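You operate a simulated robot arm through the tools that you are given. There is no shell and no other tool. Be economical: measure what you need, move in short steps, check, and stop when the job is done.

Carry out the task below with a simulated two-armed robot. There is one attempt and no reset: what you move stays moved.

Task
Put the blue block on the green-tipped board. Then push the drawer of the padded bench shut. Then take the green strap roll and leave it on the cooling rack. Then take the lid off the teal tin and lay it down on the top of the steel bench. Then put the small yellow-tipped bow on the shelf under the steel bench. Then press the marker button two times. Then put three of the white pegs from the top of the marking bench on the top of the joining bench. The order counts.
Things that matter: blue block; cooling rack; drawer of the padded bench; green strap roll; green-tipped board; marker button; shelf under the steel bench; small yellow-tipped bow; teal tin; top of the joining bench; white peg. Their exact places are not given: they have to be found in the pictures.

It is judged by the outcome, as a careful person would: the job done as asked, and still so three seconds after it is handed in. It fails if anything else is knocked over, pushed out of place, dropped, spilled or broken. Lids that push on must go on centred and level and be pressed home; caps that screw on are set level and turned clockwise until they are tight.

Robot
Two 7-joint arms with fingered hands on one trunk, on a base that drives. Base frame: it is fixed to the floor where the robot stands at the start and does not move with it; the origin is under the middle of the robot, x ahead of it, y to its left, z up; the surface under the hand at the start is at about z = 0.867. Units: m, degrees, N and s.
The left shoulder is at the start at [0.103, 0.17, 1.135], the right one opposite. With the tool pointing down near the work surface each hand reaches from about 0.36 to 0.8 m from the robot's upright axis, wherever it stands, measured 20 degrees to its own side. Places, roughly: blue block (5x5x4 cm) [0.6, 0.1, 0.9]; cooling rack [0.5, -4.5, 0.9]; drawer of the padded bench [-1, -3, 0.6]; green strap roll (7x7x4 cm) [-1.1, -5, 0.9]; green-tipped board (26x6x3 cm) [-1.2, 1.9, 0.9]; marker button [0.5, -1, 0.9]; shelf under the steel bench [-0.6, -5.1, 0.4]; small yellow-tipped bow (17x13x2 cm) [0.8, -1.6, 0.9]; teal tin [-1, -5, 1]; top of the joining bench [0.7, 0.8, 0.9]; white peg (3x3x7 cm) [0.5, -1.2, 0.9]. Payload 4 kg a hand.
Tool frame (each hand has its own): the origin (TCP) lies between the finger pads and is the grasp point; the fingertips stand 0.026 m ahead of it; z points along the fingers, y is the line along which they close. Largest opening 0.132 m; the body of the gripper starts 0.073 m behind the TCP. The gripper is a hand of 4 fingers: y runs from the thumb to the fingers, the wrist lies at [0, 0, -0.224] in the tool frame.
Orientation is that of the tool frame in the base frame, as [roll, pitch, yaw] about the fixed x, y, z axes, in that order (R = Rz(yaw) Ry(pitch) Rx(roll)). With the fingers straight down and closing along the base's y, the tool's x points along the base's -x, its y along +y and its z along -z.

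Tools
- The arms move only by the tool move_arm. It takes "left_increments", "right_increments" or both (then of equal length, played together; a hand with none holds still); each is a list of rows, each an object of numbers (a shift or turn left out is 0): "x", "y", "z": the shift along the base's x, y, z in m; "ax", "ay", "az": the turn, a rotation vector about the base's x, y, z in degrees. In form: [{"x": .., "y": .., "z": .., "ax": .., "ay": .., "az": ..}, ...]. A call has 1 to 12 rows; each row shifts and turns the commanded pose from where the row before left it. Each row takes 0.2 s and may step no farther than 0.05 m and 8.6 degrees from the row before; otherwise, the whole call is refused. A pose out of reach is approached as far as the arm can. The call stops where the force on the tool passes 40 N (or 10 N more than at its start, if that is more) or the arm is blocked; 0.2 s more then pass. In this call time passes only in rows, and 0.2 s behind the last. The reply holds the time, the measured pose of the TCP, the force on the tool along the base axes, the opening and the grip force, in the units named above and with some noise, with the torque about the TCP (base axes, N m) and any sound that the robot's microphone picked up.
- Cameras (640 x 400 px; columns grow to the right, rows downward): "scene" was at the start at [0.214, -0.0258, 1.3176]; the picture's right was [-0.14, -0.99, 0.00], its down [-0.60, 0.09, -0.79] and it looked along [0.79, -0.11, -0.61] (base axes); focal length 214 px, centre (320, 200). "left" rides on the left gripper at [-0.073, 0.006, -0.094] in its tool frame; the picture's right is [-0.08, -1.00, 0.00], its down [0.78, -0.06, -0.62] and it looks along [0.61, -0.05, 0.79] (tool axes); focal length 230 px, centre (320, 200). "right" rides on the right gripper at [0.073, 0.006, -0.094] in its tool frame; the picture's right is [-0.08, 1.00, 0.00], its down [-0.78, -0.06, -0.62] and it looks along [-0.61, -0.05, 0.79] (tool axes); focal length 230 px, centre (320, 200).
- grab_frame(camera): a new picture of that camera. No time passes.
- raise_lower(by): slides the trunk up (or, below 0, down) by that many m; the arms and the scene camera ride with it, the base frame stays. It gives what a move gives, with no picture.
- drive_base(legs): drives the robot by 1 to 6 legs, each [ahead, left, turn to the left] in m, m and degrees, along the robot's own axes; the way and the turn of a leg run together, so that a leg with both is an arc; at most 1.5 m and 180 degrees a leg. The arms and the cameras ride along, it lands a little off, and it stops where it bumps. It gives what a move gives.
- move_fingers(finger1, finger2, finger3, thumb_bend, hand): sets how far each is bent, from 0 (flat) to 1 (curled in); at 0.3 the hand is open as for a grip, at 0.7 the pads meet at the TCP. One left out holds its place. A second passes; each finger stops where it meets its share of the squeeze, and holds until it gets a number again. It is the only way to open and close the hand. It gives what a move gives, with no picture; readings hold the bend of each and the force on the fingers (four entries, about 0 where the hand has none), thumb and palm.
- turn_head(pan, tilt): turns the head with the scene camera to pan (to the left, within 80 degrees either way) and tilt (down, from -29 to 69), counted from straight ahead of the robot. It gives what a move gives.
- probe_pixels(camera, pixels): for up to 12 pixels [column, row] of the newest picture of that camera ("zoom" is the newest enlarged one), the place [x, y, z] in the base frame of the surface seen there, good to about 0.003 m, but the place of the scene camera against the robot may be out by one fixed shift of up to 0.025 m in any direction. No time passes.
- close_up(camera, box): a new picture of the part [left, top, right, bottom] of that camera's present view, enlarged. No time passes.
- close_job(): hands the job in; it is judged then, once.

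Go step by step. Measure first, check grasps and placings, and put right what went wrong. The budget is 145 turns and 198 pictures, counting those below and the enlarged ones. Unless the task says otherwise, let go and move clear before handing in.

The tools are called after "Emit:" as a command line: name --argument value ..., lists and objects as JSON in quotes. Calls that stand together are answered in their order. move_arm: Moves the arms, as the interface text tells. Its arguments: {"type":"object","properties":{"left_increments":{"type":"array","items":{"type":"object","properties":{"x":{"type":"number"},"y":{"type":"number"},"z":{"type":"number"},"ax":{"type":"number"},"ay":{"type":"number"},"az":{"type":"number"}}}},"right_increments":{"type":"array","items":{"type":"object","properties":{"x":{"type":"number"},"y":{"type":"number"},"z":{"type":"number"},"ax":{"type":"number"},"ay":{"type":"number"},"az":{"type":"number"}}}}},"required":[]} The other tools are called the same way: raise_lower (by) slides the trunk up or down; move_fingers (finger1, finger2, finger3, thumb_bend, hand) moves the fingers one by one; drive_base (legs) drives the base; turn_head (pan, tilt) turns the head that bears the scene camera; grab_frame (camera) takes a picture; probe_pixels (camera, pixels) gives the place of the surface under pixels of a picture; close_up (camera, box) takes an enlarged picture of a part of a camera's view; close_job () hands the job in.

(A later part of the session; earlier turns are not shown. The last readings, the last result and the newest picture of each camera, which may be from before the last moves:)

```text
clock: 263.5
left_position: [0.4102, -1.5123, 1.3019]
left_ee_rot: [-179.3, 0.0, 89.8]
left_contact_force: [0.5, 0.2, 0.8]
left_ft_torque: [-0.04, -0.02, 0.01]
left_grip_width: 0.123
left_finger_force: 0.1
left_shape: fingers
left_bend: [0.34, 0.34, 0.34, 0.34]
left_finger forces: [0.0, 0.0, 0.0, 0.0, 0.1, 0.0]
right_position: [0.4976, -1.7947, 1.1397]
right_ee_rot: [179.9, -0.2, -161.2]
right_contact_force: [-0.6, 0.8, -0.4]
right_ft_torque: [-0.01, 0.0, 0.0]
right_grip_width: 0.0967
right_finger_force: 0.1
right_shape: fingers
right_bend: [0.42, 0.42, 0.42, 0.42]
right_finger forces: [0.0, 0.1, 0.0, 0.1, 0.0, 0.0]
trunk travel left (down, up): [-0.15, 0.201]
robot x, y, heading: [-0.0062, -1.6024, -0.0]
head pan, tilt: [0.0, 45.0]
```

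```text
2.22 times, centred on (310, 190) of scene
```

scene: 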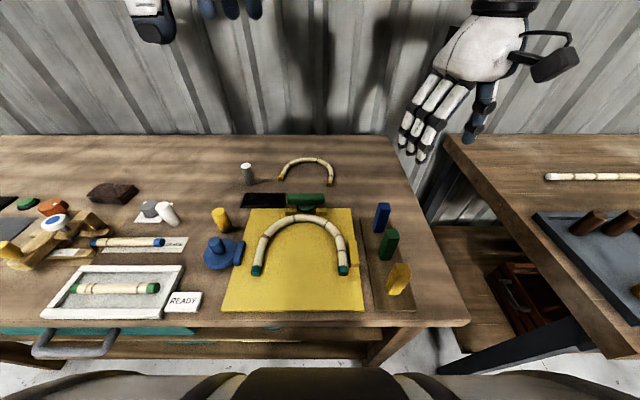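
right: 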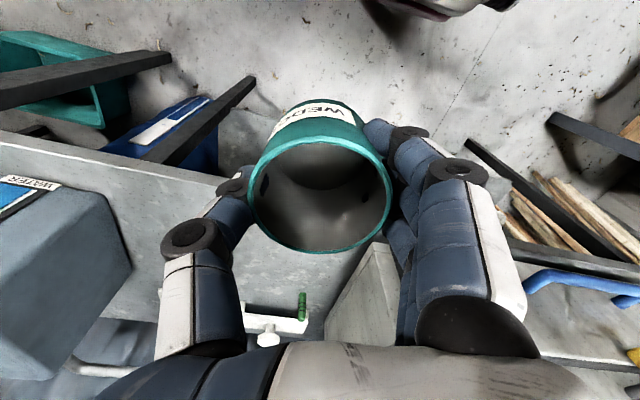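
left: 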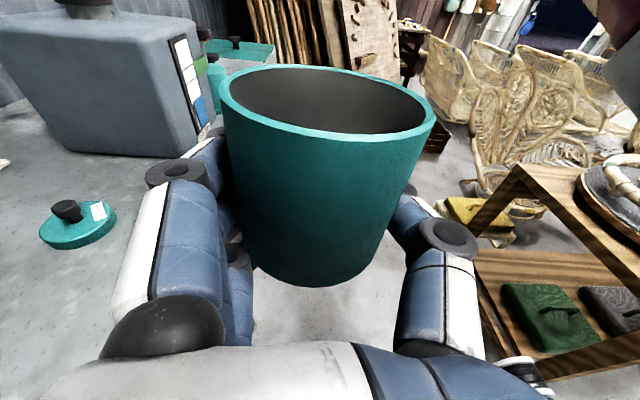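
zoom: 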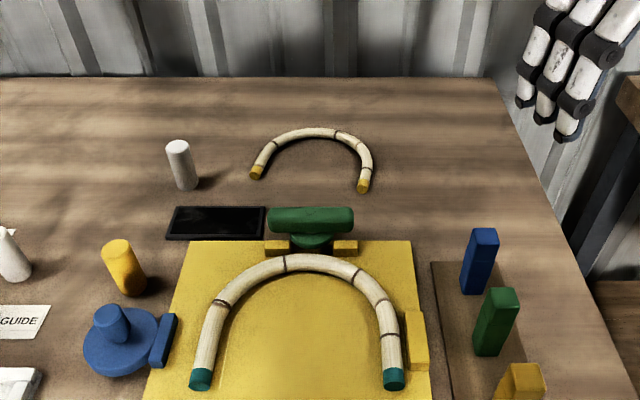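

The yellow-tipped bow lies behind the mat at (306,165). Before picking it I need to know how the arms behave low down for the shelf, so I back off, lower the trunk and try low poses in free space.

Emit:
probe_pixels --camera "scene" --pixels '[[306, 160], [281, 178], [330, 183], [290, 165], [326, 168], [247, 172], [306, 197], [265, 198], [306, 180], [330, 320]]'

Emit:
drive_base --legs '[[-0.45, 0, 0]]'

Emit:
raise_lower --by -0.14

Emit:
move_arm --right_increments '[{"z": -0.045}, {"z": -0.045}, {"z": -0.045}, {"z": -0.045}, {"z": -0.045}, {"z": -0.045}, {"z": -0.045}, {"z": -0.045}, {"z": -0.045}, {"z": -0.045}, {"z": -0.045}, {"z": -0.045}]' --left_increments '[{"z": -0.045, "y": 0.01}, {"z": -0.045, "y": 0.01}, {"z": -0.045, "y": 0.01}, {"z": -0.045, "y": 0.01}, {"z": -0.045, "y": 0.01}, {"z": -0.045, "y": 0.01}, {"z": -0.045}, {"z": -0.045}, {"z": -0.045}, {"z": -0.045}, {"z": -0.045}, {"z": -0.045}]'

Emit:
move_arm --right_increments '[{"ay": -8}, {"ay": -8}, {"ay": -8}, {"ay": -8}]' --left_increments '[{"ay": -8, "z": -0.03}, {"ay": -8, "z": -0.03}, {"ay": -8, "z": -0.03}, {"ay": -8, "z": -0.03}]'

```text
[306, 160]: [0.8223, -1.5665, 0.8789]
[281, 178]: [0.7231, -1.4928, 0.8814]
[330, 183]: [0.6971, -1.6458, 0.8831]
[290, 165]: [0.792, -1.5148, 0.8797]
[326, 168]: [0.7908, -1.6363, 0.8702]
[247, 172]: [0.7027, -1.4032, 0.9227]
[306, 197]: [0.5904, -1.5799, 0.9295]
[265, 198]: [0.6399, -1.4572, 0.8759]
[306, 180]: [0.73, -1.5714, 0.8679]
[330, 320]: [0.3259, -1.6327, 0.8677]
```

```text
clock: 266.2
left_position: [-0.0375, -1.5104, 1.301]
left_ee_rot: [-179.4, 0.1, 89.8]
left_contact_force: [0.0, -0.8, -0.7]
left_ft_torque: [-0.01, -0.01, 0.02]
left_grip_width: 0.123
left_finger_force: 0.0
left_shape: fingers
left_bend: [0.34, 0.34, 0.34, 0.34]
left_finger forces: [0.1, 0.0, 0.0, 0.0, 0.0, 0.1]
right_position: [0.0495, -1.7933, 1.1386]
right_ee_rot: [179.8, -0.2, -161.1]
right_contact_force: [0.0, -1.0, 0.5]
right_ft_torque: [0.02, 0.02, -0.01]
right_grip_width: 0.0964
right_finger_force: 0.1
right_shape: fingers
right_bend: [0.42, 0.42, 0.42, 0.42]
right_finger forces: [0.0, 0.0, 0.1, 0.0, 0.0, 0.0]
trunk travel left (down, up): [-0.15, 0.201]
robot x, y, heading: [-0.4533, -1.6003, -0.0]
head pan, tilt: [0.0, 45.0]
```

```text
clock: 267.9
left_position: [-0.0054, -1.5113, 1.1397]
left_ee_rot: [-174.4, 0.2, 89.8]
left_contact_force: [-0.2, -0.9, -0.3]
left_ft_torque: [0.01, -0.01, -0.03]
left_grip_width: 0.1227
left_finger_force: 0.2
left_shape: fingers
left_bend: [0.34, 0.34, 0.34, 0.34]
left_finger forces: [0.0, 0.0, 0.1, 0.0, 0.0, 0.1]
right_position: [0.0487, -1.7939, 1.0004]
right_ee_rot: [179.9, 0.0, -161.1]
right_contact_force: [-0.9, 0.7, -0.1]
right_ft_torque: [-0.03, -0.04, -0.03]
right_grip_width: 0.0967
right_finger_force: 0.0
right_shape: fingers
right_bend: [0.42, 0.42, 0.42, 0.42]
right_finger forces: [0.0, 0.1, 0.0, 0.0, 0.0, 0.0]
trunk travel left (down, up): [-0.01, 0.341]
robot x, y, heading: [-0.4564, -1.5959, 0.0]
head pan, tilt: [0.0, 45.0]
```

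```text
clock: 270.5
left_position: [-0.0039, -1.4507, 0.5955]
left_ee_rot: [-174.0, 0.2, 89.8]
left_contact_force: [-0.2, 1.5, 0.0]
left_ft_torque: [-0.02, 0.03, -0.01]
left_grip_width: 0.123
left_finger_force: 0.2
left_shape: fingers
left_bend: [0.34, 0.34, 0.34, 0.34]
left_finger forces: [0.0, 0.1, 0.0, 0.0, 0.0, 0.1]
right_position: [0.0505, -1.7934, 0.4576]
right_ee_rot: [179.7, -0.3, -161.1]
right_contact_force: [0.7, 0.3, 0.1]
right_ft_torque: [0.01, 0.01, -0.02]
right_grip_width: 0.0965
right_finger_force: 0.1
right_shape: fingers
right_bend: [0.42, 0.42, 0.42, 0.42]
right_finger forces: [0.1, 0.0, 0.1, 0.0, 0.0, 0.0]
trunk travel left (down, up): [-0.01, 0.341]
robot x, y, heading: [-0.4565, -1.5995, 0.2]
head pan, tilt: [0.0, 45.0]
```

```text
clock: 271.5
left_position: [-0.0117, -1.4566, 0.4798]
left_ee_rot: [155.7, 0.3, 89.6]
left_contact_force: [-0.3, 0.4, -0.4]
left_ft_torque: [0.01, -0.01, 0.03]
left_grip_width: 0.1233
left_finger_force: 0.0
left_shape: fingers
left_bend: [0.34, 0.34, 0.34, 0.34]
left_finger forces: [0.0, 0.1, 0.1, 0.0, 0.1, 0.0]
left hand out of reach, approached as far as the arm can: row 4
right_position: [0.0485, -1.7961, 0.4588]
right_ee_rot: [-173.6, 18.9, -160.2]
right_contact_force: [-0.3, 0.1, -0.1]
right_ft_torque: [0.01, -0.03, 0.0]
right_grip_width: 0.0965
right_finger_force: 0.1
right_shape: fingers
right_bend: [0.42, 0.42, 0.42, 0.42]
right_finger forces: [0.0, 0.0, 0.1, 0.0, 0.0, 0.1]
right hand out of reach, approached as far as the arm can: row 3, 4
trunk travel left (down, up): [-0.01, 0.341]
robot x, y, heading: [-0.456, -1.6002, -0.1]
head pan, tilt: [0.0, 45.0]
```

Low poses work, with about 19° forward tilt for the right hand and 24° for the left. I will grip the bow's right leg near its tip with a slight forward tilt, so it extends forward. I raise the hands and return to the bench.

Emit:
move_arm --right_increments '[{"z": 0.048, "ay": 6.5}, {"z": 0.048, "ay": 6.5}, {"z": 0.048, "ay": 6.5}, {"z": 0.048}, {"z": 0.048}, {"z": 0.048}, {"z": 0.048}, {"z": 0.048}, {"z": 0.048}, {"z": 0.048}, {"z": 0.048}, {"z": 0.04}]' --left_increments '[{"z": 0.048, "ay": 8}, {"z": 0.048, "ay": 8}, {"z": 0.048, "ay": 8}, {"z": 0.048}, {"z": 0.048}, {"z": 0.048}, {"z": 0.048}, {"z": 0.048}, {"z": 0.048}, {"z": 0.048}, {"z": 0.048}, {"z": 0.048}]'

Emit:
raise_lower --by 0.14

Emit:
drive_base --legs '[[0, 0.14, 0], [0.47, 0, 0]]'

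Emit:
grab_frame --camera "right"

Emit:
grab_frame --camera "scene"

```text
clock: 274.1
left_position: [-0.0014, -1.4598, 1.0556]
left_ee_rot: [177.9, 0.0, 89.8]
left_contact_force: [0.3, 0.3, -0.1]
left_ft_torque: [0.01, -0.05, 0.01]
left_grip_width: 0.1232
left_finger_force: 0.2
left_shape: fingers
left_bend: [0.34, 0.34, 0.34, 0.34]
left_finger forces: [0.0, 0.1, 0.0, 0.1, 0.1, 0.0]
left hand out of reach, approached as far as the arm can: row 5
right_position: [0.0499, -1.7947, 1.0268]
right_ee_rot: [180.0, 0.3, -161.1]
right_contact_force: [-0.9, 0.6, -0.7]
right_ft_torque: [0.0, -0.01, -0.02]
right_grip_width: 0.0966
right_finger_force: 0.0
right_shape: fingers
right_bend: [0.42, 0.42, 0.42, 0.42]
right_finger forces: [0.1, 0.1, 0.0, 0.0, 0.0, 0.1]
trunk travel left (down, up): [-0.01, 0.341]
robot x, y, heading: [-0.4522, -1.6054, -0.0]
head pan, tilt: [0.0, 45.0]
```

```text
clock: 275.8
left_position: [0.0001, -1.46, 1.1935]
left_ee_rot: [178.0, 0.2, 89.7]
left_contact_force: [0.0, 0.3, 0.8]
left_ft_torque: [0.03, 0.03, 0.01]
left_grip_width: 0.1237
left_finger_force: 0.0
left_shape: fingers
left_bend: [0.34, 0.34, 0.34, 0.34]
left_finger forces: [0.1, 0.0, 0.0, 0.0, 0.0, 0.0]
right_position: [0.0508, -1.7939, 1.1652]
right_ee_rot: [179.9, 0.3, -161.1]
right_contact_force: [0.3, -0.7, -0.5]
right_ft_torque: [0.02, 0.02, -0.01]
right_grip_width: 0.0967
right_finger_force: 0.0
right_shape: fingers
right_bend: [0.42, 0.42, 0.42, 0.42]
right_finger forces: [0.1, 0.0, 0.0, 0.0, 0.0, 0.0]
trunk travel left (down, up): [-0.15, 0.201]
robot x, y, heading: [-0.4503, -1.5974, 0.1]
head pan, tilt: [0.0, 45.0]
```

```text
clock: 280.0
left_position: [0.4676, -1.3181, 1.195]
left_ee_rot: [177.9, 0.1, 89.8]
left_contact_force: [-0.4, 0.5, 0.3]
left_ft_torque: [-0.02, 0.03, -0.01]
left_grip_width: 0.1231
left_finger_force: 0.1
left_shape: fingers
left_bend: [0.34, 0.34, 0.34, 0.34]
left_finger forces: [0.0, 0.0, 0.0, 0.1, 0.0, 0.0]
right_position: [0.518, -1.6523, 1.1669]
right_ee_rot: [180.0, 0.3, -161.0]
right_contact_force: [0.4, -0.8, -0.1]
right_ft_torque: [0.0, 0.02, 0.0]
right_grip_width: 0.0967
right_finger_force: 0.1
right_shape: fingers
right_bend: [0.42, 0.42, 0.42, 0.42]
right_finger forces: [0.0, 0.0, 0.1, 0.0, 0.1, 0.0]
trunk travel left (down, up): [-0.15, 0.201]
robot x, y, heading: [0.0148, -1.4598, -0.2]
head pan, tilt: [0.0, 45.0]
```

```text
83 pictures are left
```

right: 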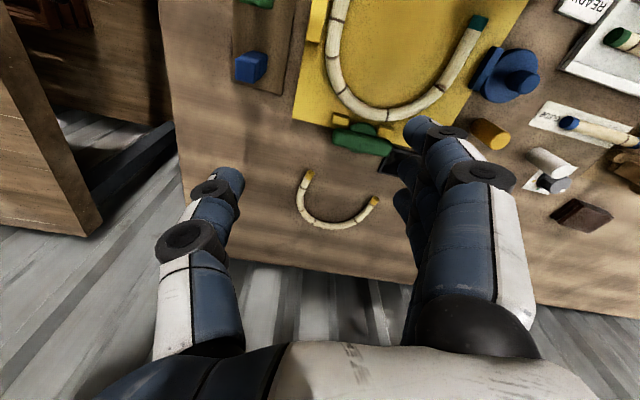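

```text
82 pictures are left
```

scene: 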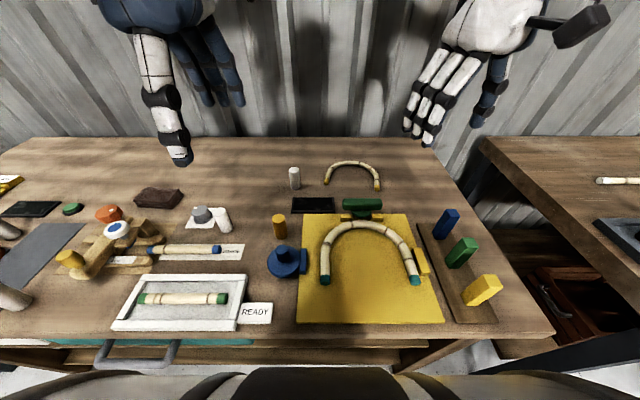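

The bow shows in the right camera with tips at (308,173) and (376,201). I probe along it.

Emit:
probe_pixels --camera "right" --pixels '[[308, 174], [303, 185], [300, 197], [303, 209], [312, 219], [330, 225], [352, 222], [368, 212], [375, 201], [320, 180], [365, 143], [330, 205]]'

Emit:
close_up --camera "right" --box '[260, 110, 420, 250]'

```text
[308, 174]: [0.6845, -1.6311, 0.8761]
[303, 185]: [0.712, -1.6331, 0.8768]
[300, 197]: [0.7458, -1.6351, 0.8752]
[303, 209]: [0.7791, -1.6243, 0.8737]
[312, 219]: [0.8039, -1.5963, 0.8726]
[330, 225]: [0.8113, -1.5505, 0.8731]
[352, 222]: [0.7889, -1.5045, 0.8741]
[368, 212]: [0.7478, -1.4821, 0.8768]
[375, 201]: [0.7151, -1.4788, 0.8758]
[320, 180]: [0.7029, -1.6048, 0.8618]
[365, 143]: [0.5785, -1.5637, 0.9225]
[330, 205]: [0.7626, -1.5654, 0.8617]
```

```text
2.86 times, centred on (340, 180) of right
```

zoom: 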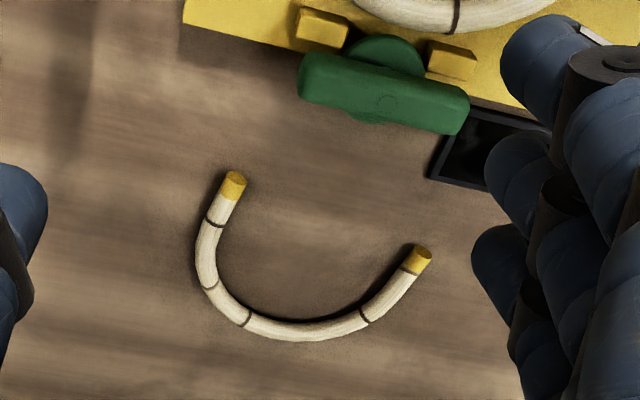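

The bow's legs run along x and the rod is about 1.4 cm thick. For a level shelf placement the apex grip is better, so I test how far the hands can yaw.

Emit:
move_arm --right_increments '[{"az": -8.3}, {"az": -8.3}, {"az": -8.3}, {"az": -8.3}, {"az": -8.3}, {"az": -8.3}, {"az": -8.3}, {"az": -8.3}, {"az": -8.3}, {"az": -8.3}, {"az": -8.3}, {"az": -8.3}]' --left_increments '[{"az": 8.3}, {"az": 8.3}, {"az": 8.3}, {"az": 8.3}, {"az": 8.3}, {"az": 8.3}, {"az": 8.3}, {"az": 8.3}, {"az": 8.3}, {"az": 8.3}, {"az": 8.3}, {"az": 8.3}]'

Emit:
move_arm --left_increments '[{"az": 8.3}, {"az": 8.3}, {"az": 8.3}, {"az": 8.3}, {"az": 8.3}, {"az": 8.3}, {"az": 8.3}, {"az": 8.3}, {"az": 8.3}, {"az": 5}]'

```text
clock: 282.6
left_position: [0.4664, -1.317, 1.1951]
left_ee_rot: [177.8, 0.1, -170.5]
left_contact_force: [0.6, -0.2, -0.1]
left_ft_torque: [-0.02, -0.01, -0.04]
left_grip_width: 0.1235
left_finger_force: 0.0
left_shape: fingers
left_bend: [0.34, 0.34, 0.34, 0.34]
left_finger forces: [0.1, 0.0, 0.1, 0.0, 0.1, 0.0]
right_position: [0.519, -1.6516, 1.1666]
right_ee_rot: [179.9, 0.3, 99.1]
right_contact_force: [0.2, -1.0, 0.3]
right_ft_torque: [0.0, 0.01, -0.02]
right_grip_width: 0.0967
right_finger_force: 0.0
right_shape: fingers
right_bend: [0.42, 0.42, 0.42, 0.42]
right_finger forces: [0.0, 0.0, 0.0, 0.1, 0.1, 0.0]
trunk travel left (down, up): [-0.15, 0.201]
robot x, y, heading: [0.0142, -1.4575, 0.3]
head pan, tilt: [0.0, 45.0]
```

```text
clock: 284.8
left_position: [0.5875, -1.3008, 1.1909]
left_ee_rot: [178.5, -2.2, -90.3]
left_contact_force: [-0.2, -0.5, -0.6]
left_ft_torque: [-0.04, -0.01, -0.01]
left_grip_width: 0.1234
left_finger_force: 0.0
left_shape: fingers
left_bend: [0.34, 0.34, 0.34, 0.34]
left_finger forces: [0.0, 0.1, 0.1, 0.0, 0.0, 0.0]
left hand out of reach, approached as far as the arm can: row 3, 4, 5, 6, 7, 8
right_position: [0.5176, -1.6506, 1.1678]
right_ee_rot: [179.9, 0.4, 99.3]
right_contact_force: [-0.3, 0.6, 0.3]
right_ft_torque: [0.0, 0.02, -0.03]
right_grip_width: 0.0966
right_finger_force: 0.1
right_shape: fingers
right_bend: [0.42, 0.42, 0.42, 0.42]
right_finger forces: [0.1, 0.0, 0.1, 0.1, 0.0, 0.0]
trunk travel left (down, up): [-0.15, 0.201]
robot x, y, heading: [0.0123, -1.4614, 0.2]
head pan, tilt: [0.0, 45.0]
```

The right hand can yaw widely, but the apex is too far for a tilted grip. I settle on the leg-tip grip with about 10° forward tilt: I move the right hand over (0.70,-1.633) with the fingers closing along y.

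Emit:
move_arm --right_increments '[{"az": 8.1, "x": 0.0185, "y": 0.002, "z": -0.012}, {"az": 8.1, "x": 0.0185, "y": 0.002, "z": -0.012}, {"az": 8.1, "x": 0.0185, "y": 0.002, "z": -0.012}, {"az": 8.1, "x": 0.0185, "y": 0.002, "z": -0.012}, {"az": 8.1, "x": 0.0185, "y": 0.002, "z": -0.012}, {"az": 8.1, "x": 0.0185, "y": 0.002, "z": -0.012}, {"az": 8.1, "x": 0.0185, "y": 0.002, "z": -0.012}, {"az": 8.1, "x": 0.0185, "y": 0.002, "z": -0.012}, {"az": 8.1, "x": 0.0185, "y": 0.002, "z": -0.012}, {"az": 8.0, "x": 0.0185, "y": 0.001, "z": -0.012}, {"ay": -5}, {"ay": -5}]' --left_increments '[{"az": -8.3, "x": -0.012}, {"az": -8.3, "x": -0.012}, {"az": -8.3, "x": -0.012}, {"az": -8.3, "x": -0.012}, {"az": -8.3, "x": -0.012}, {"az": -8.3, "x": -0.012}, {"az": -8.3, "x": -0.012}, {"az": -8.3, "x": -0.012}, {"az": -8.3, "x": -0.012}, {"az": -8.3, "x": -0.012}, {}, {}]'

Emit:
move_fingers --hand "right" --finger1 0.54 --finger2 0.54 --finger3 0.54 --thumb_bend 0.54

Emit:
grab_frame --camera "right"

```text
clock: 287.4
left_position: [0.5805, -1.2783, 1.1811]
left_ee_rot: [-178.0, -0.4, -172.4]
left_contact_force: [0.0, 0.1, 0.8]
left_ft_torque: [-0.02, -0.02, 0.01]
left_grip_width: 0.1232
left_finger_force: 0.0
left_shape: fingers
left_bend: [0.34, 0.34, 0.34, 0.34]
left_finger forces: [0.0, 0.0, 0.0, 0.1, 0.0, 0.0]
left hand out of reach, approached as far as the arm can: row 2, 3, 4, 5, 6, 7, 8, 9, 10
right_position: [0.7034, -1.6337, 1.0467]
right_ee_rot: [179.8, 10.4, -179.8]
right_contact_force: [-0.2, -0.5, 0.3]
right_ft_torque: [0.0, -0.01, 0.0]
right_grip_width: 0.0967
right_finger_force: 0.1
right_shape: fingers
right_bend: [0.42, 0.42, 0.42, 0.42]
right_finger forces: [0.0, 0.0, 0.0, 0.0, 0.0, 0.0]
trunk travel left (down, up): [-0.15, 0.201]
robot x, y, heading: [0.0156, -1.4575, 0.2]
head pan, tilt: [0.0, 45.0]
```

```text
clock: 288.4
left_position: [0.5811, -1.2779, 1.1805]
left_ee_rot: [-178.1, -0.6, -172.2]
left_contact_force: [0.6, 0.0, -0.5]
left_ft_torque: [0.01, -0.01, -0.02]
left_grip_width: 0.1234
left_finger_force: 0.0
left_shape: fingers
left_bend: [0.34, 0.34, 0.34, 0.34]
left_finger forces: [0.0, 0.0, 0.1, 0.0, 0.1, 0.1]
right_position: [0.7038, -1.6344, 1.047]
right_ee_rot: [180.0, 10.3, -179.8]
right_contact_force: [0.4, -0.1, -0.6]
right_ft_torque: [-0.01, -0.06, 0.01]
right_grip_width: 0.0587
right_finger_force: 0.0
right_shape: fingers
right_bend: [0.54, 0.54, 0.54, 0.54]
right_finger forces: [0.0, 0.0, 0.1, 0.0, 0.0, 0.1]
trunk travel left (down, up): [-0.15, 0.201]
robot x, y, heading: [0.0105, -1.4563, -0.0]
head pan, tilt: [0.0, 45.0]
```

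```text
80 pictures are left
```

right: 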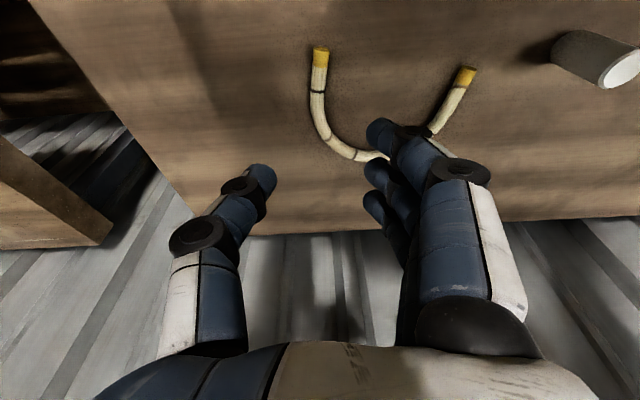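

Tilt 10° reached. I probe the leg from here to align.

Emit:
probe_pixels --camera "right" --pixels '[[320, 52], [319, 70], [317, 90], [317, 110], [330, 140], [466, 76], [350, 70]]'

```text
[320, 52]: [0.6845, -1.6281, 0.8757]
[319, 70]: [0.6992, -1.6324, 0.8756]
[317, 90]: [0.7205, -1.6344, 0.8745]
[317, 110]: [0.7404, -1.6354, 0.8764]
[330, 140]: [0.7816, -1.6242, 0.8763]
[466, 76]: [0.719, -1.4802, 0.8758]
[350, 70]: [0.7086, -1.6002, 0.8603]
```

Aligned with y≈-1.633. I descend to TCP z≈0.895.

Emit:
move_arm --right_increments '[{"z": -0.045}, {"z": -0.045}, {"z": -0.035}, {"z": -0.015}, {"z": -0.008}, {"z": -0.004}]'

Emit:
grab_frame --camera "right"

Emit:
close_up --camera "scene" --box '[280, 120, 440, 230]'

```text
clock: 289.8
left_position: [0.5801, -1.2789, 1.1812]
left_ee_rot: [-178.0, -0.5, -172.2]
left_contact_force: [-0.1, -0.9, -0.2]
left_ft_torque: [0.01, 0.01, -0.03]
left_grip_width: 0.1233
left_finger_force: 0.0
left_shape: fingers
left_bend: [0.34, 0.34, 0.34, 0.34]
left_finger forces: [0.0, 0.0, 0.0, 0.0, 0.1, 0.1]
right_position: [0.7042, -1.6322, 0.8966]
right_ee_rot: [179.9, 10.6, -179.9]
right_contact_force: [-0.4, 1.2, 9.3]
right_ft_torque: [0.34, 0.25, 0.02]
right_grip_width: 0.0585
right_finger_force: 4.2
right_shape: fingers
right_bend: [0.55, 0.54, 0.54, 0.54]
right_finger forces: [9.0, 0.1, 0.1, 0.0, 0.0, 0.0]
trunk travel left (down, up): [-0.15, 0.201]
robot x, y, heading: [0.0118, -1.4559, 0.2]
head pan, tilt: [0.0, 45.0]
```

```text
79 pictures are left
```

right: 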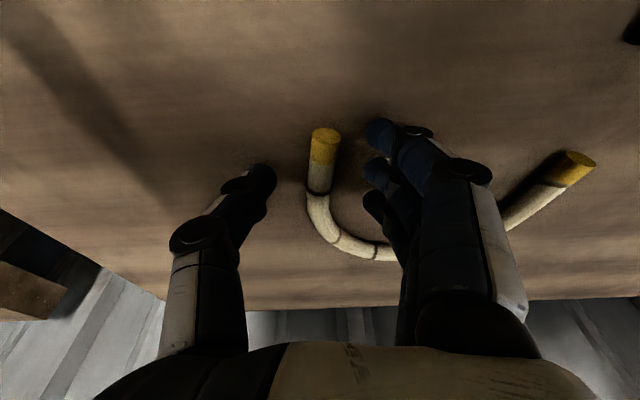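

```text
3.64 times, centred on (360, 175) of scene
```

zoom: 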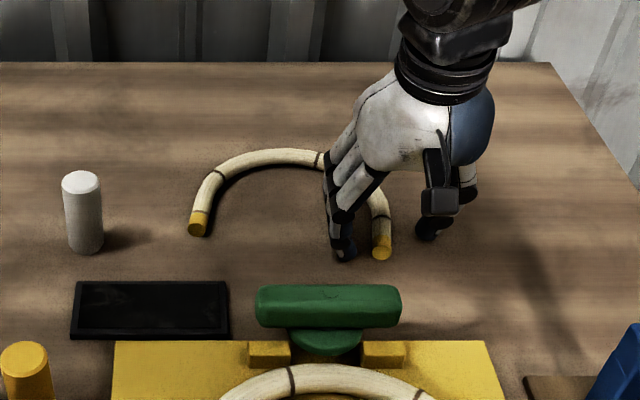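

The rear fingertip just touches the table. I rise 1 mm and close on the leg.

Emit:
move_arm --right_increments '[{"z": 0.001}]'

Emit:
move_fingers --hand "right" --finger1 0.72 --finger2 0.72 --finger3 0.72 --thumb_bend 0.72

Emit:
grab_frame --camera "right"

```text
clock: 290.2
left_position: [0.5804, -1.2781, 1.1812]
left_ee_rot: [-178.0, -0.5, -172.3]
left_contact_force: [-1.5, -0.9, -0.1]
left_ft_torque: [-0.03, 0.0, 0.02]
left_grip_width: 0.1234
left_finger_force: 0.0
left_shape: fingers
left_bend: [0.34, 0.34, 0.34, 0.34]
left_finger forces: [0.1, 0.1, 0.0, 0.0, 0.0, 0.0]
right_position: [0.704, -1.6339, 0.897]
right_ee_rot: [180.0, 10.4, -179.9]
right_contact_force: [3.0, 0.8, 7.8]
right_ft_torque: [0.28, 0.1, -0.12]
right_grip_width: 0.0587
right_finger_force: 3.6
right_shape: fingers
right_bend: [0.55, 0.54, 0.54, 0.54]
right_finger forces: [7.6, 0.0, 0.1, 0.0, 0.0, 0.1]
trunk travel left (down, up): [-0.15, 0.201]
robot x, y, heading: [0.0142, -1.4556, -0.2]
head pan, tilt: [0.0, 45.0]
```

```text
clock: 291.2
left_position: [0.5799, -1.2783, 1.1809]
left_ee_rot: [-178.1, -0.6, -172.3]
left_contact_force: [-0.9, 0.6, 0.3]
left_ft_torque: [-0.01, 0.02, -0.02]
left_grip_width: 0.1232
left_finger_force: 0.1
left_shape: fingers
left_bend: [0.34, 0.34, 0.34, 0.34]
left_finger forces: [0.0, 0.0, 0.0, 0.0, 0.0, 0.0]
right_position: [0.7038, -1.6345, 0.8961]
right_ee_rot: [-180.0, 10.3, -179.8]
right_contact_force: [0.3, -0.2, 0.4]
right_ft_torque: [0.02, 0.01, 0.0]
right_grip_width: 0.0138
right_finger_force: 3.0
right_shape: fingers
right_bend: [0.71, 0.71, 0.72, 0.69]
right_finger forces: [0.9, 2.3, 0.0, 0.1, 2.9, 0.1]
trunk travel left (down, up): [-0.15, 0.201]
robot x, y, heading: [0.0115, -1.4609, 0.0]
head pan, tilt: [0.0, 45.0]
```

```text
77 pictures are left
```

right: 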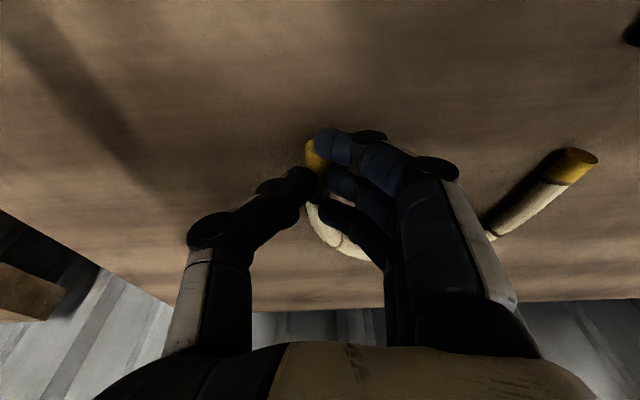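

The rod is between the pads but only at 3 N. I lower 3 mm and squeeze more.

Emit:
move_fingers --hand "right" --finger1 0.66 --finger2 0.66 --finger3 0.66 --thumb_bend 0.64

Emit:
move_arm --right_increments '[{"z": -0.003}, {"z": -0.002}]'

Emit:
move_fingers --hand "right" --finger1 0.85 --finger2 0.85 --finger3 0.85 --thumb_bend 0.85

Emit:
grab_frame --camera "right"

```text
clock: 292.2
left_position: [0.582, -1.2797, 1.1802]
left_ee_rot: [-178.0, -0.6, -172.3]
left_contact_force: [-0.4, -0.4, -1.3]
left_ft_torque: [0.02, -0.01, 0.01]
left_grip_width: 0.1233
left_finger_force: 0.0
left_shape: fingers
left_bend: [0.34, 0.34, 0.34, 0.34]
left_finger forces: [0.1, 0.0, 0.1, 0.0, 0.1, 0.0]
right_position: [0.7035, -1.6336, 0.8955]
right_ee_rot: [179.9, 10.3, -179.8]
right_contact_force: [-0.2, 0.1, 0.3]
right_ft_torque: [-0.02, -0.01, -0.01]
right_grip_width: 0.0245
right_finger_force: 0.0
right_shape: fingers
right_bend: [0.66, 0.66, 0.66, 0.64]
right_finger forces: [0.0, 0.1, 0.1, 0.1, 0.0, 0.1]
trunk travel left (down, up): [-0.15, 0.201]
robot x, y, heading: [0.0117, -1.4563, -0.1]
head pan, tilt: [0.0, 45.0]
```

```text
clock: 292.8
left_position: [0.5807, -1.2775, 1.1821]
left_ee_rot: [-178.0, -0.5, -172.2]
left_contact_force: [0.2, -1.0, -0.6]
left_ft_torque: [0.03, -0.03, 0.03]
left_grip_width: 0.1237
left_finger_force: 0.1
left_shape: fingers
left_bend: [0.34, 0.34, 0.34, 0.34]
left_finger forces: [0.0, 0.0, 0.0, 0.1, 0.0, 0.0]
right_position: [0.7033, -1.6328, 0.8927]
right_ee_rot: [179.9, 10.5, -179.7]
right_contact_force: [-0.7, 1.4, 7.6]
right_ft_torque: [0.13, 0.18, -0.02]
right_grip_width: 0.0243
right_finger_force: 3.6
right_shape: fingers
right_bend: [0.68, 0.66, 0.66, 0.64]
right_finger forces: [7.5, 0.3, 0.0, 0.0, 0.1, 0.0]
trunk travel left (down, up): [-0.15, 0.201]
robot x, y, heading: [0.0144, -1.4563, -0.1]
head pan, tilt: [0.0, 45.0]
```

```text
clock: 293.8
left_position: [0.5808, -1.2785, 1.1806]
left_ee_rot: [-178.0, -0.5, -172.3]
left_contact_force: [-0.8, -0.1, -0.6]
left_ft_torque: [0.0, -0.01, -0.01]
left_grip_width: 0.1233
left_finger_force: 0.0
left_shape: fingers
left_bend: [0.34, 0.34, 0.34, 0.34]
left_finger forces: [0.0, 0.1, 0.0, 0.0, 0.0, 0.0]
right_position: [0.7037, -1.6332, 0.8915]
right_ee_rot: [-180.0, 10.3, -179.8]
right_contact_force: [-0.4, -1.0, 3.9]
right_ft_torque: [0.02, 0.01, 0.04]
right_grip_width: 0.0146
right_finger_force: 20.4
right_shape: fingers
right_bend: [0.85, 0.71, 0.73, 0.75]
right_finger forces: [0.0, 13.1, 8.0, 0.1, 19.5, 0.0]
trunk travel left (down, up): [-0.15, 0.201]
robot x, y, heading: [0.0156, -1.4614, -0.1]
head pan, tilt: [0.0, 45.0]
```

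```text
76 pictures are left
```

right: 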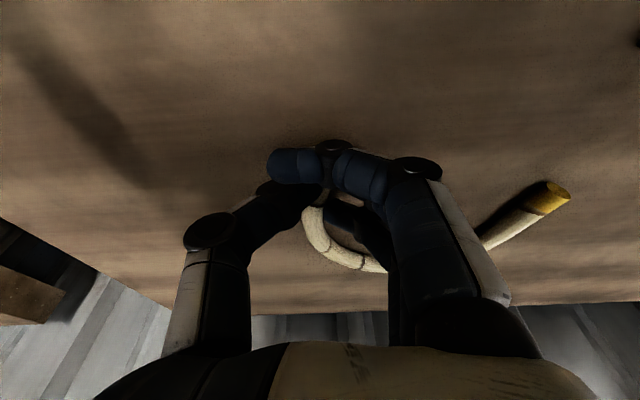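

Fingers 2 and 3 grip against the thumb with 20 N. I lift slowly and look.

Emit:
move_arm --right_increments '[{"z": 0.01}, {"z": 0.02}, {"z": 0.03}, {"z": 0.04}]'

Emit:
grab_frame --camera "right"

Emit:
close_up --camera "scene" --box '[280, 90, 440, 230]'

```text
clock: 294.8
left_position: [0.5798, -1.2784, 1.1833]
left_ee_rot: [-178.1, -0.5, -172.2]
left_contact_force: [0.0, 0.0, 0.6]
left_ft_torque: [0.01, -0.03, -0.01]
left_grip_width: 0.1233
left_finger_force: 0.1
left_shape: fingers
left_bend: [0.34, 0.34, 0.34, 0.34]
left_finger forces: [0.0, 0.0, 0.0, 0.1, 0.0, 0.0]
right_position: [0.7026, -1.6318, 0.9925]
right_ee_rot: [-180.0, 10.2, -179.8]
right_contact_force: [-0.9, -0.4, -0.2]
right_ft_torque: [-0.03, 0.05, -0.02]
right_grip_width: 0.0141
right_finger_force: 19.0
right_shape: fingers
right_bend: [0.85, 0.71, 0.73, 0.75]
right_finger forces: [0.0, 9.4, 9.1, 0.0, 18.7, 0.1]
trunk travel left (down, up): [-0.15, 0.201]
robot x, y, heading: [0.0094, -1.4524, 0.1]
head pan, tilt: [0.0, 45.0]
```

```text
75 pictures are left
```

right: 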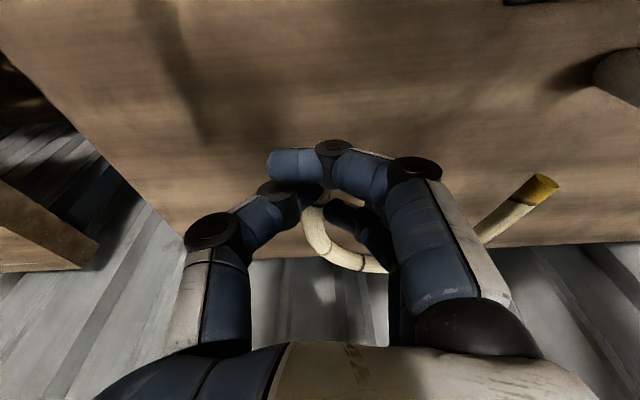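

```text
2.86 times, centred on (360, 160) of scene
```

zoom: 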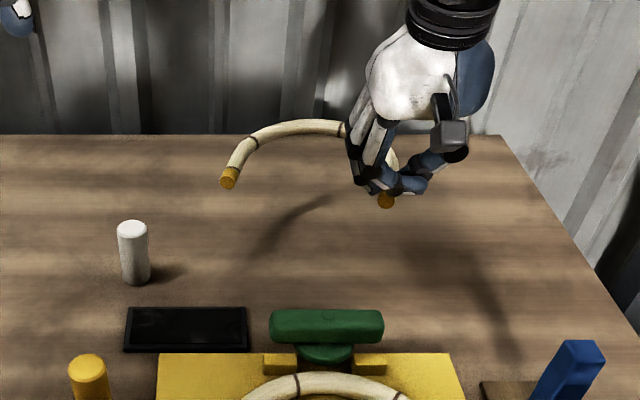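

The bow is held level. I raise and retract both hands, then drive back toward the steel bench.

Emit:
move_arm --right_increments '[{"z": 0.045}, {"z": 0.045}, {"z": 0.045}, {"x": -0.045, "z": 0.01}, {"x": -0.045}, {"x": -0.045}, {"x": -0.045}, {"x": -0.03}]' --left_increments '[{"x": -0.03}, {"x": -0.03}, {"x": -0.03}, {"x": -0.03}, {"x": -0.03}, {"x": -0.03, "z": 0.03}, {"z": 0.03}, {"z": 0.03}]'

Emit:
drive_base --legs '[[-0.36, 0, 0], [0, 0, -90], [1.4, 0, 0], [1.3, 0, 0]]'

Emit:
turn_head --pan -20 --tilt 40

Emit:
grab_frame --camera "scene"

```text
clock: 296.6
left_position: [0.5751, -1.267, 1.2639]
left_ee_rot: [179.6, 0.2, -173.4]
left_contact_force: [-0.9, -0.8, 0.6]
left_ft_torque: [0.03, -0.01, 0.03]
left_grip_width: 0.1233
left_finger_force: 0.2
left_shape: fingers
left_bend: [0.34, 0.34, 0.34, 0.34]
left_finger forces: [0.0, 0.1, 0.0, 0.0, 0.1, 0.0]
left hand out of reach, approached as far as the arm can: row 1, 2, 3, 4, 5, 6
right_position: [0.4934, -1.6345, 1.1374]
right_ee_rot: [179.9, 10.4, -179.8]
right_contact_force: [-1.2, 0.1, -0.8]
right_ft_torque: [0.04, -0.01, -0.01]
right_grip_width: 0.0162
right_finger_force: 0.0
right_shape: fingers
right_bend: [0.85, 0.72, 0.77, 0.8]
right_finger forces: [0.0, 0.0, 0.0, 0.0, 0.0, 0.0]
trunk travel left (down, up): [-0.15, 0.201]
robot x, y, heading: [0.015, -1.4567, -0.1]
head pan, tilt: [0.0, 45.0]
```

```text
clock: 315.5
left_position: [-0.1971, -4.7235, 1.2603]
left_ee_rot: [179.5, -0.1, 95.8]
left_contact_force: [-0.1, 0.0, 0.5]
left_ft_torque: [0.0, -0.03, 0.01]
left_grip_width: 0.1233
left_finger_force: 0.0
left_shape: fingers
left_bend: [0.34, 0.34, 0.34, 0.34]
left_finger forces: [0.0, 0.0, 0.1, 0.0, 0.1, 0.0]
right_position: [-0.5637, -4.6359, 1.1371]
right_ee_rot: [-180.0, 10.3, 89.3]
right_contact_force: [0.1, 0.2, -0.3]
right_ft_torque: [0.0, -0.01, -0.01]
right_grip_width: 0.016
right_finger_force: 0.1
right_shape: fingers
right_bend: [0.85, 0.72, 0.77, 0.8]
right_finger forces: [0.0, 0.0, 0.1, 0.1, 0.1, 0.0]
trunk travel left (down, up): [-0.15, 0.201]
robot x, y, heading: [-0.3803, -4.1587, -90.8]
head pan, tilt: [0.0, 45.0]
```

```text
clock: 316.4
left_position: [-0.195, -4.724, 1.2598]
left_ee_rot: [179.8, 0.0, 96.0]
left_contact_force: [-0.5, -0.1, -0.1]
left_ft_torque: [0.0, 0.03, -0.01]
left_grip_width: 0.123
left_finger_force: 0.0
left_shape: fingers
left_bend: [0.34, 0.34, 0.34, 0.34]
left_finger forces: [0.0, 0.0, 0.1, 0.0, 0.0, 0.0]
right_position: [-0.5633, -4.6369, 1.1365]
right_ee_rot: [-180.0, 10.4, 89.4]
right_contact_force: [-0.5, -0.8, -0.1]
right_ft_torque: [-0.01, -0.03, -0.03]
right_grip_width: 0.016
right_finger_force: 0.0
right_shape: fingers
right_bend: [0.85, 0.72, 0.77, 0.8]
right_finger forces: [0.0, 0.1, 0.0, 0.1, 0.0, 0.0]
trunk travel left (down, up): [-0.15, 0.201]
robot x, y, heading: [-0.3836, -4.161, -90.8]
head pan, tilt: [-20.0, 40.0]
```

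```text
73 pictures are left
```

scene: 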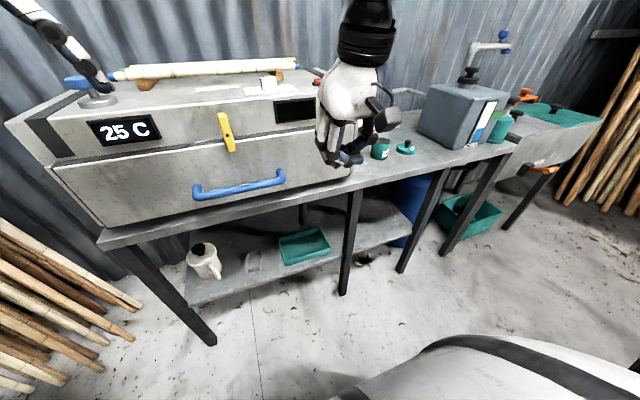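

The grip reads 0 and the bow is no longer in the hand: it slipped out during the retraction over the marking bench. I go back to look for it.

Emit:
drive_base --legs '[[-1.3, 0, 0], [-1.4, 0, 0.8], [0, 0, 90]]'

Emit:
turn_head --pan 0 --tilt 45

Emit:
grab_frame --camera "scene"

```text
clock: 333.3
left_position: [0.2075, -1.2591, 1.2606]
left_ee_rot: [179.9, -0.1, -173.1]
left_contact_force: [0.3, 0.5, 0.7]
left_ft_torque: [0.0, 0.0, -0.01]
left_grip_width: 0.1233
left_finger_force: 0.1
left_shape: fingers
left_bend: [0.34, 0.34, 0.34, 0.34]
left_finger forces: [0.0, 0.0, 0.1, 0.0, 0.0, 0.0]
right_position: [0.1266, -1.6314, 1.1374]
right_ee_rot: [180.0, 10.2, -179.8]
right_contact_force: [-0.7, -0.3, 0.3]
right_ft_torque: [0.01, 0.03, 0.0]
right_grip_width: 0.0162
right_finger_force: 0.1
right_shape: fingers
right_bend: [0.85, 0.72, 0.77, 0.8]
right_finger forces: [0.1, 0.0, 0.1, 0.1, 0.0, 0.1]
trunk travel left (down, up): [-0.15, 0.201]
robot x, y, heading: [-0.3519, -1.4565, 0.2]
head pan, tilt: [-20.0, 40.0]
```

```text
clock: 334.1
left_position: [0.2082, -1.2607, 1.2605]
left_ee_rot: [179.9, -0.2, -172.9]
left_contact_force: [-0.9, -0.7, 0.0]
left_ft_torque: [0.0, -0.01, 0.02]
left_grip_width: 0.1233
left_finger_force: 0.1
left_shape: fingers
left_bend: [0.34, 0.34, 0.34, 0.34]
left_finger forces: [0.0, 0.0, 0.1, 0.1, 0.1, 0.1]
right_position: [0.1252, -1.631, 1.1356]
right_ee_rot: [179.9, 10.4, -179.7]
right_contact_force: [-1.1, -0.2, -1.1]
right_ft_torque: [0.01, -0.01, -0.01]
right_grip_width: 0.0162
right_finger_force: 0.0
right_shape: fingers
right_bend: [0.85, 0.72, 0.77, 0.8]
right_finger forces: [0.1, 0.0, 0.0, 0.0, 0.0, 0.0]
trunk travel left (down, up): [-0.15, 0.201]
robot x, y, heading: [-0.3542, -1.4599, 0.2]
head pan, tilt: [0.0, 45.0]
```

```text
72 pictures are left
```

scene: 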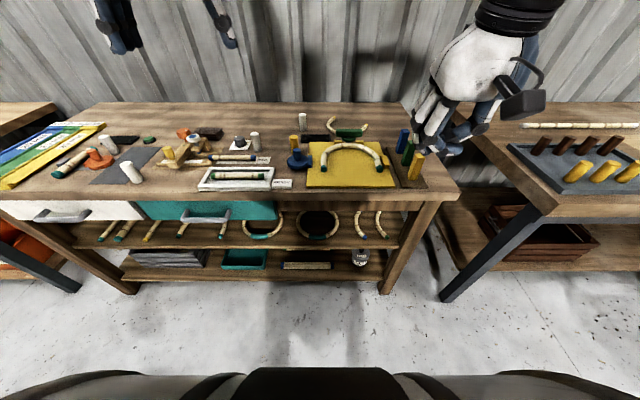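

A bow is visible near (347,125) by the green clamp. I enlarge it and drive closer.

Emit:
drive_base --legs '[[0.36, 0, 0]]'

Emit:
close_up --camera "scene" --box '[260, 110, 480, 290]'

Emit:
grab_frame --camera "right"

```text
clock: 336.4
left_position: [0.5611, -1.2601, 1.2604]
left_ee_rot: [179.9, -0.2, -173.1]
left_contact_force: [0.1, -0.1, -0.2]
left_ft_torque: [0.0, 0.05, 0.04]
left_grip_width: 0.1229
left_finger_force: 0.1
left_shape: fingers
left_bend: [0.34, 0.34, 0.34, 0.34]
left_finger forces: [0.0, 0.1, 0.0, 0.0, 0.1, 0.0]
right_position: [0.4791, -1.6313, 1.137]
right_ee_rot: [180.0, 10.4, -179.8]
right_contact_force: [1.0, 0.3, -0.1]
right_ft_torque: [0.01, 0.02, 0.0]
right_grip_width: 0.016
right_finger_force: 0.1
right_shape: fingers
right_bend: [0.85, 0.72, 0.77, 0.8]
right_finger forces: [0.0, 0.1, 0.1, 0.0, 0.1, 0.0]
trunk travel left (down, up): [-0.15, 0.201]
robot x, y, heading: [-0.003, -1.4579, 0.1]
head pan, tilt: [0.0, 45.0]
```

```text
2.22 times, centred on (370, 200) of scene
```

zoom: 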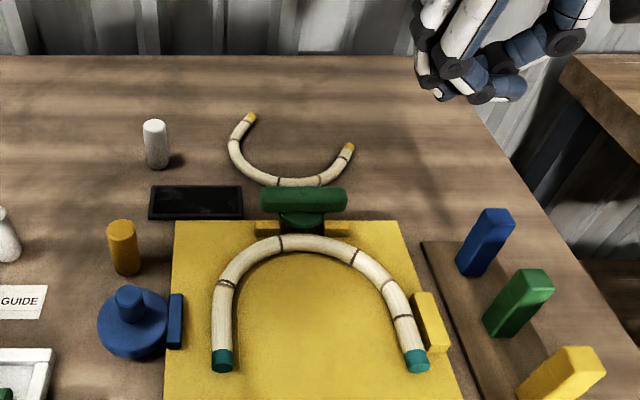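

```text
70 pictures are left
```

right: 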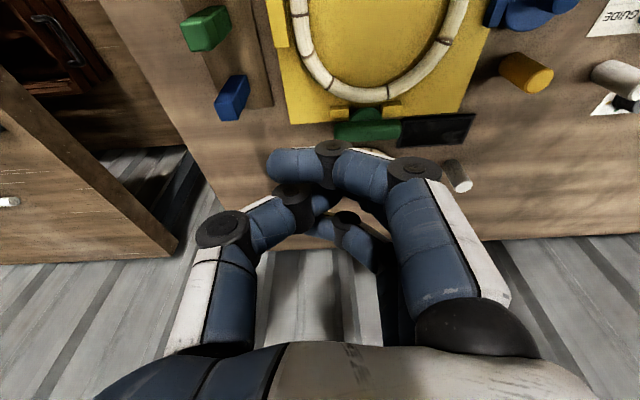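

Luckily the bow lies flat on the bench, now with its apex toward the robot and its legs pointing away, and nothing is knocked over. I probe it and open the right hand.

Emit:
probe_pixels --camera "zoom" --pixels '[[250, 119], [236, 140], [242, 165], [265, 179], [290, 183], [315, 181], [335, 168], [349, 149], [300, 195], [275, 205], [340, 195], [154, 125]]'

Emit:
move_fingers --hand "right" --finger1 0.5 --finger2 0.5 --finger3 0.5 --thumb_bend 0.5

Emit:
move_arm --right_increments '[{"ay": 5}, {"ay": 5}]'

Emit:
grab_frame --camera "right"

```text
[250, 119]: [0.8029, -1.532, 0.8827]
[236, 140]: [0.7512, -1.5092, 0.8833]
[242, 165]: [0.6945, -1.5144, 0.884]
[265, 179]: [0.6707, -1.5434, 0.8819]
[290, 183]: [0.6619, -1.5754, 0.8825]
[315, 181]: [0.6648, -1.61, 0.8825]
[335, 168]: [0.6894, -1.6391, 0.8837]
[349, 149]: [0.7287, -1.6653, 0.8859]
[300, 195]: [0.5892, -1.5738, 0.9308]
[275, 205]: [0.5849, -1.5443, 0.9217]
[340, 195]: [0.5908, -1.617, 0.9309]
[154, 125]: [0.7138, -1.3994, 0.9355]
```

```text
clock: 337.4
left_position: [0.5598, -1.2604, 1.2619]
left_ee_rot: [179.8, -0.1, -173.0]
left_contact_force: [-0.1, 0.9, -0.4]
left_ft_torque: [-0.03, -0.02, -0.01]
left_grip_width: 0.1232
left_finger_force: 0.1
left_shape: fingers
left_bend: [0.34, 0.34, 0.34, 0.34]
left_finger forces: [0.0, 0.0, 0.0, 0.1, 0.1, 0.0]
right_position: [0.478, -1.6308, 1.1367]
right_ee_rot: [-179.9, 10.3, -179.9]
right_contact_force: [0.0, 0.0, -0.1]
right_ft_torque: [-0.03, -0.03, -0.02]
right_grip_width: 0.0697
right_finger_force: 0.0
right_shape: fingers
right_bend: [0.5, 0.5, 0.5, 0.5]
right_finger forces: [0.1, 0.0, 0.1, 0.1, 0.1, 0.1]
trunk travel left (down, up): [-0.15, 0.201]
robot x, y, heading: [-0.0037, -1.4574, 0.2]
head pan, tilt: [0.0, 45.0]
```

```text
clock: 338.0
left_position: [0.5607, -1.2608, 1.2604]
left_ee_rot: [179.9, -0.2, -173.0]
left_contact_force: [-0.2, 0.3, -0.6]
left_ft_torque: [-0.04, 0.0, 0.01]
left_grip_width: 0.1232
left_finger_force: 0.0
left_shape: fingers
left_bend: [0.34, 0.34, 0.34, 0.34]
left_finger forces: [0.0, 0.1, 0.0, 0.0, 0.0, 0.1]
right_position: [0.4788, -1.6314, 1.1366]
right_ee_rot: [179.9, 0.3, -179.9]
right_contact_force: [-0.5, -0.6, -0.3]
right_ft_torque: [-0.02, -0.03, 0.04]
right_grip_width: 0.07
right_finger_force: 0.1
right_shape: fingers
right_bend: [0.5, 0.5, 0.5, 0.5]
right_finger forces: [0.1, 0.0, 0.0, 0.0, 0.1, 0.0]
trunk travel left (down, up): [-0.15, 0.201]
robot x, y, heading: [-0.0036, -1.457, -0.0]
head pan, tilt: [0.0, 45.0]
```

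```text
69 pictures are left
```

right: 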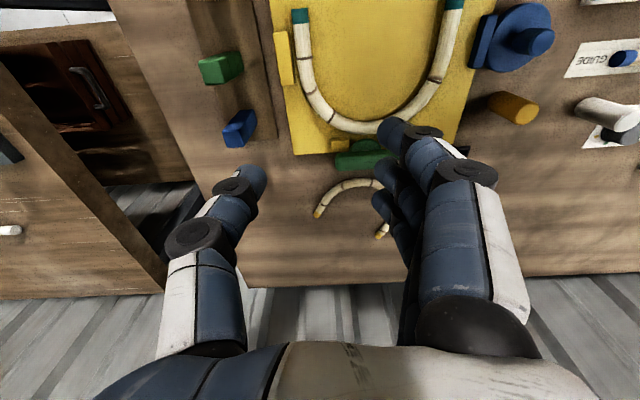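

The apex is near (0.66,-1.585) with a gap to the clamp. I turn the right hand so the thumb goes in front and the fingers inside the U, and move above the apex.

Emit:
move_arm --right_increments '[{"az": -8.2, "x": 0.016, "y": 0.004}, {"az": -8.2, "x": 0.016, "y": 0.004}, {"az": -8.2, "x": 0.016, "y": 0.004}, {"az": -8.2, "x": 0.016, "y": 0.004}, {"az": -8.2, "x": 0.016, "y": 0.004}, {"az": -8.2, "x": 0.016, "y": 0.004}, {"az": -8.2, "x": 0.016, "y": 0.004}, {"az": -8.2, "x": 0.016, "y": 0.004}, {"az": -8.2, "x": 0.016, "y": 0.004}, {"az": -8.2, "x": 0.016, "y": 0.004}, {"az": -8.2, "x": 0.016, "y": 0.004}, {"az": -7}]'

Emit:
move_arm --right_increments '[{"z": -0.045}, {"z": -0.045}, {"ay": -7.5}, {"ay": -7.5}]'

Emit:
grab_frame --camera "right"

```text
clock: 340.6
left_position: [0.5604, -1.2605, 1.2608]
left_ee_rot: [179.9, -0.1, -173.0]
left_contact_force: [0.1, -0.2, 0.6]
left_ft_torque: [0.0, -0.02, -0.01]
left_grip_width: 0.1234
left_finger_force: 0.1
left_shape: fingers
left_bend: [0.34, 0.34, 0.34, 0.34]
left_finger forces: [0.1, 0.0, 0.1, 0.0, 0.0, 0.0]
right_position: [0.6537, -1.587, 1.1369]
right_ee_rot: [179.9, 0.3, 82.9]
right_contact_force: [-0.5, -0.1, -0.7]
right_ft_torque: [-0.02, 0.01, -0.04]
right_grip_width: 0.0697
right_finger_force: 0.1
right_shape: fingers
right_bend: [0.5, 0.5, 0.5, 0.5]
right_finger forces: [0.1, 0.0, 0.1, 0.0, 0.1, 0.0]
trunk travel left (down, up): [-0.15, 0.201]
robot x, y, heading: [0.0002, -1.4575, 0.2]
head pan, tilt: [0.0, 45.0]
```

```text
clock: 341.6
left_position: [0.5608, -1.2599, 1.2603]
left_ee_rot: [179.9, -0.1, -172.9]
left_contact_force: [0.2, 0.7, -0.1]
left_ft_torque: [0.0, 0.01, -0.02]
left_grip_width: 0.1232
left_finger_force: 0.1
left_shape: fingers
left_bend: [0.34, 0.34, 0.34, 0.34]
left_finger forces: [0.0, 0.1, 0.1, 0.0, 0.1, 0.1]
right_position: [0.6554, -1.5873, 1.0469]
right_ee_rot: [164.9, -1.5, 83.2]
right_contact_force: [-0.6, -0.4, -0.6]
right_ft_torque: [0.01, 0.01, -0.02]
right_grip_width: 0.0701
right_finger_force: 0.2
right_shape: fingers
right_bend: [0.5, 0.5, 0.5, 0.5]
right_finger forces: [0.0, 0.1, 0.0, 0.1, 0.0, 0.1]
trunk travel left (down, up): [-0.15, 0.201]
robot x, y, heading: [-0.0012, -1.4556, -0.0]
head pan, tilt: [0.0, 45.0]
```

```text
68 pictures are left
```

right: 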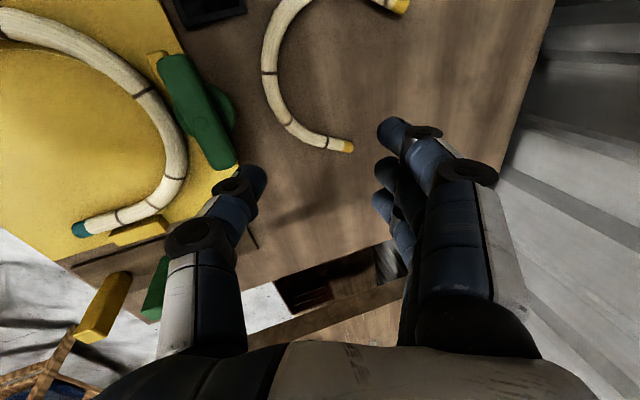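

Tilt 15° was reached. The apex shows at about (267,70); I probe along it.

Emit:
probe_pixels --camera "right" --pixels '[[275, 35], [268, 55], [267, 75], [270, 95], [280, 117], [300, 132], [345, 145], [225, 90], [205, 100], [290, 10]]'

```text
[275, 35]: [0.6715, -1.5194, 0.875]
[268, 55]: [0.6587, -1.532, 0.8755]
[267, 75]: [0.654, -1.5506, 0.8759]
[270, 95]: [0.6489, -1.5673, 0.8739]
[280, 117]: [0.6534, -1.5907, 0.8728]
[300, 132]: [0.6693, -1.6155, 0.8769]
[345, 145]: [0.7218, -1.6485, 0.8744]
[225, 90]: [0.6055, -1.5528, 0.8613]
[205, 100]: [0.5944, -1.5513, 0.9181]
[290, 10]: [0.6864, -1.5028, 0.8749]
```

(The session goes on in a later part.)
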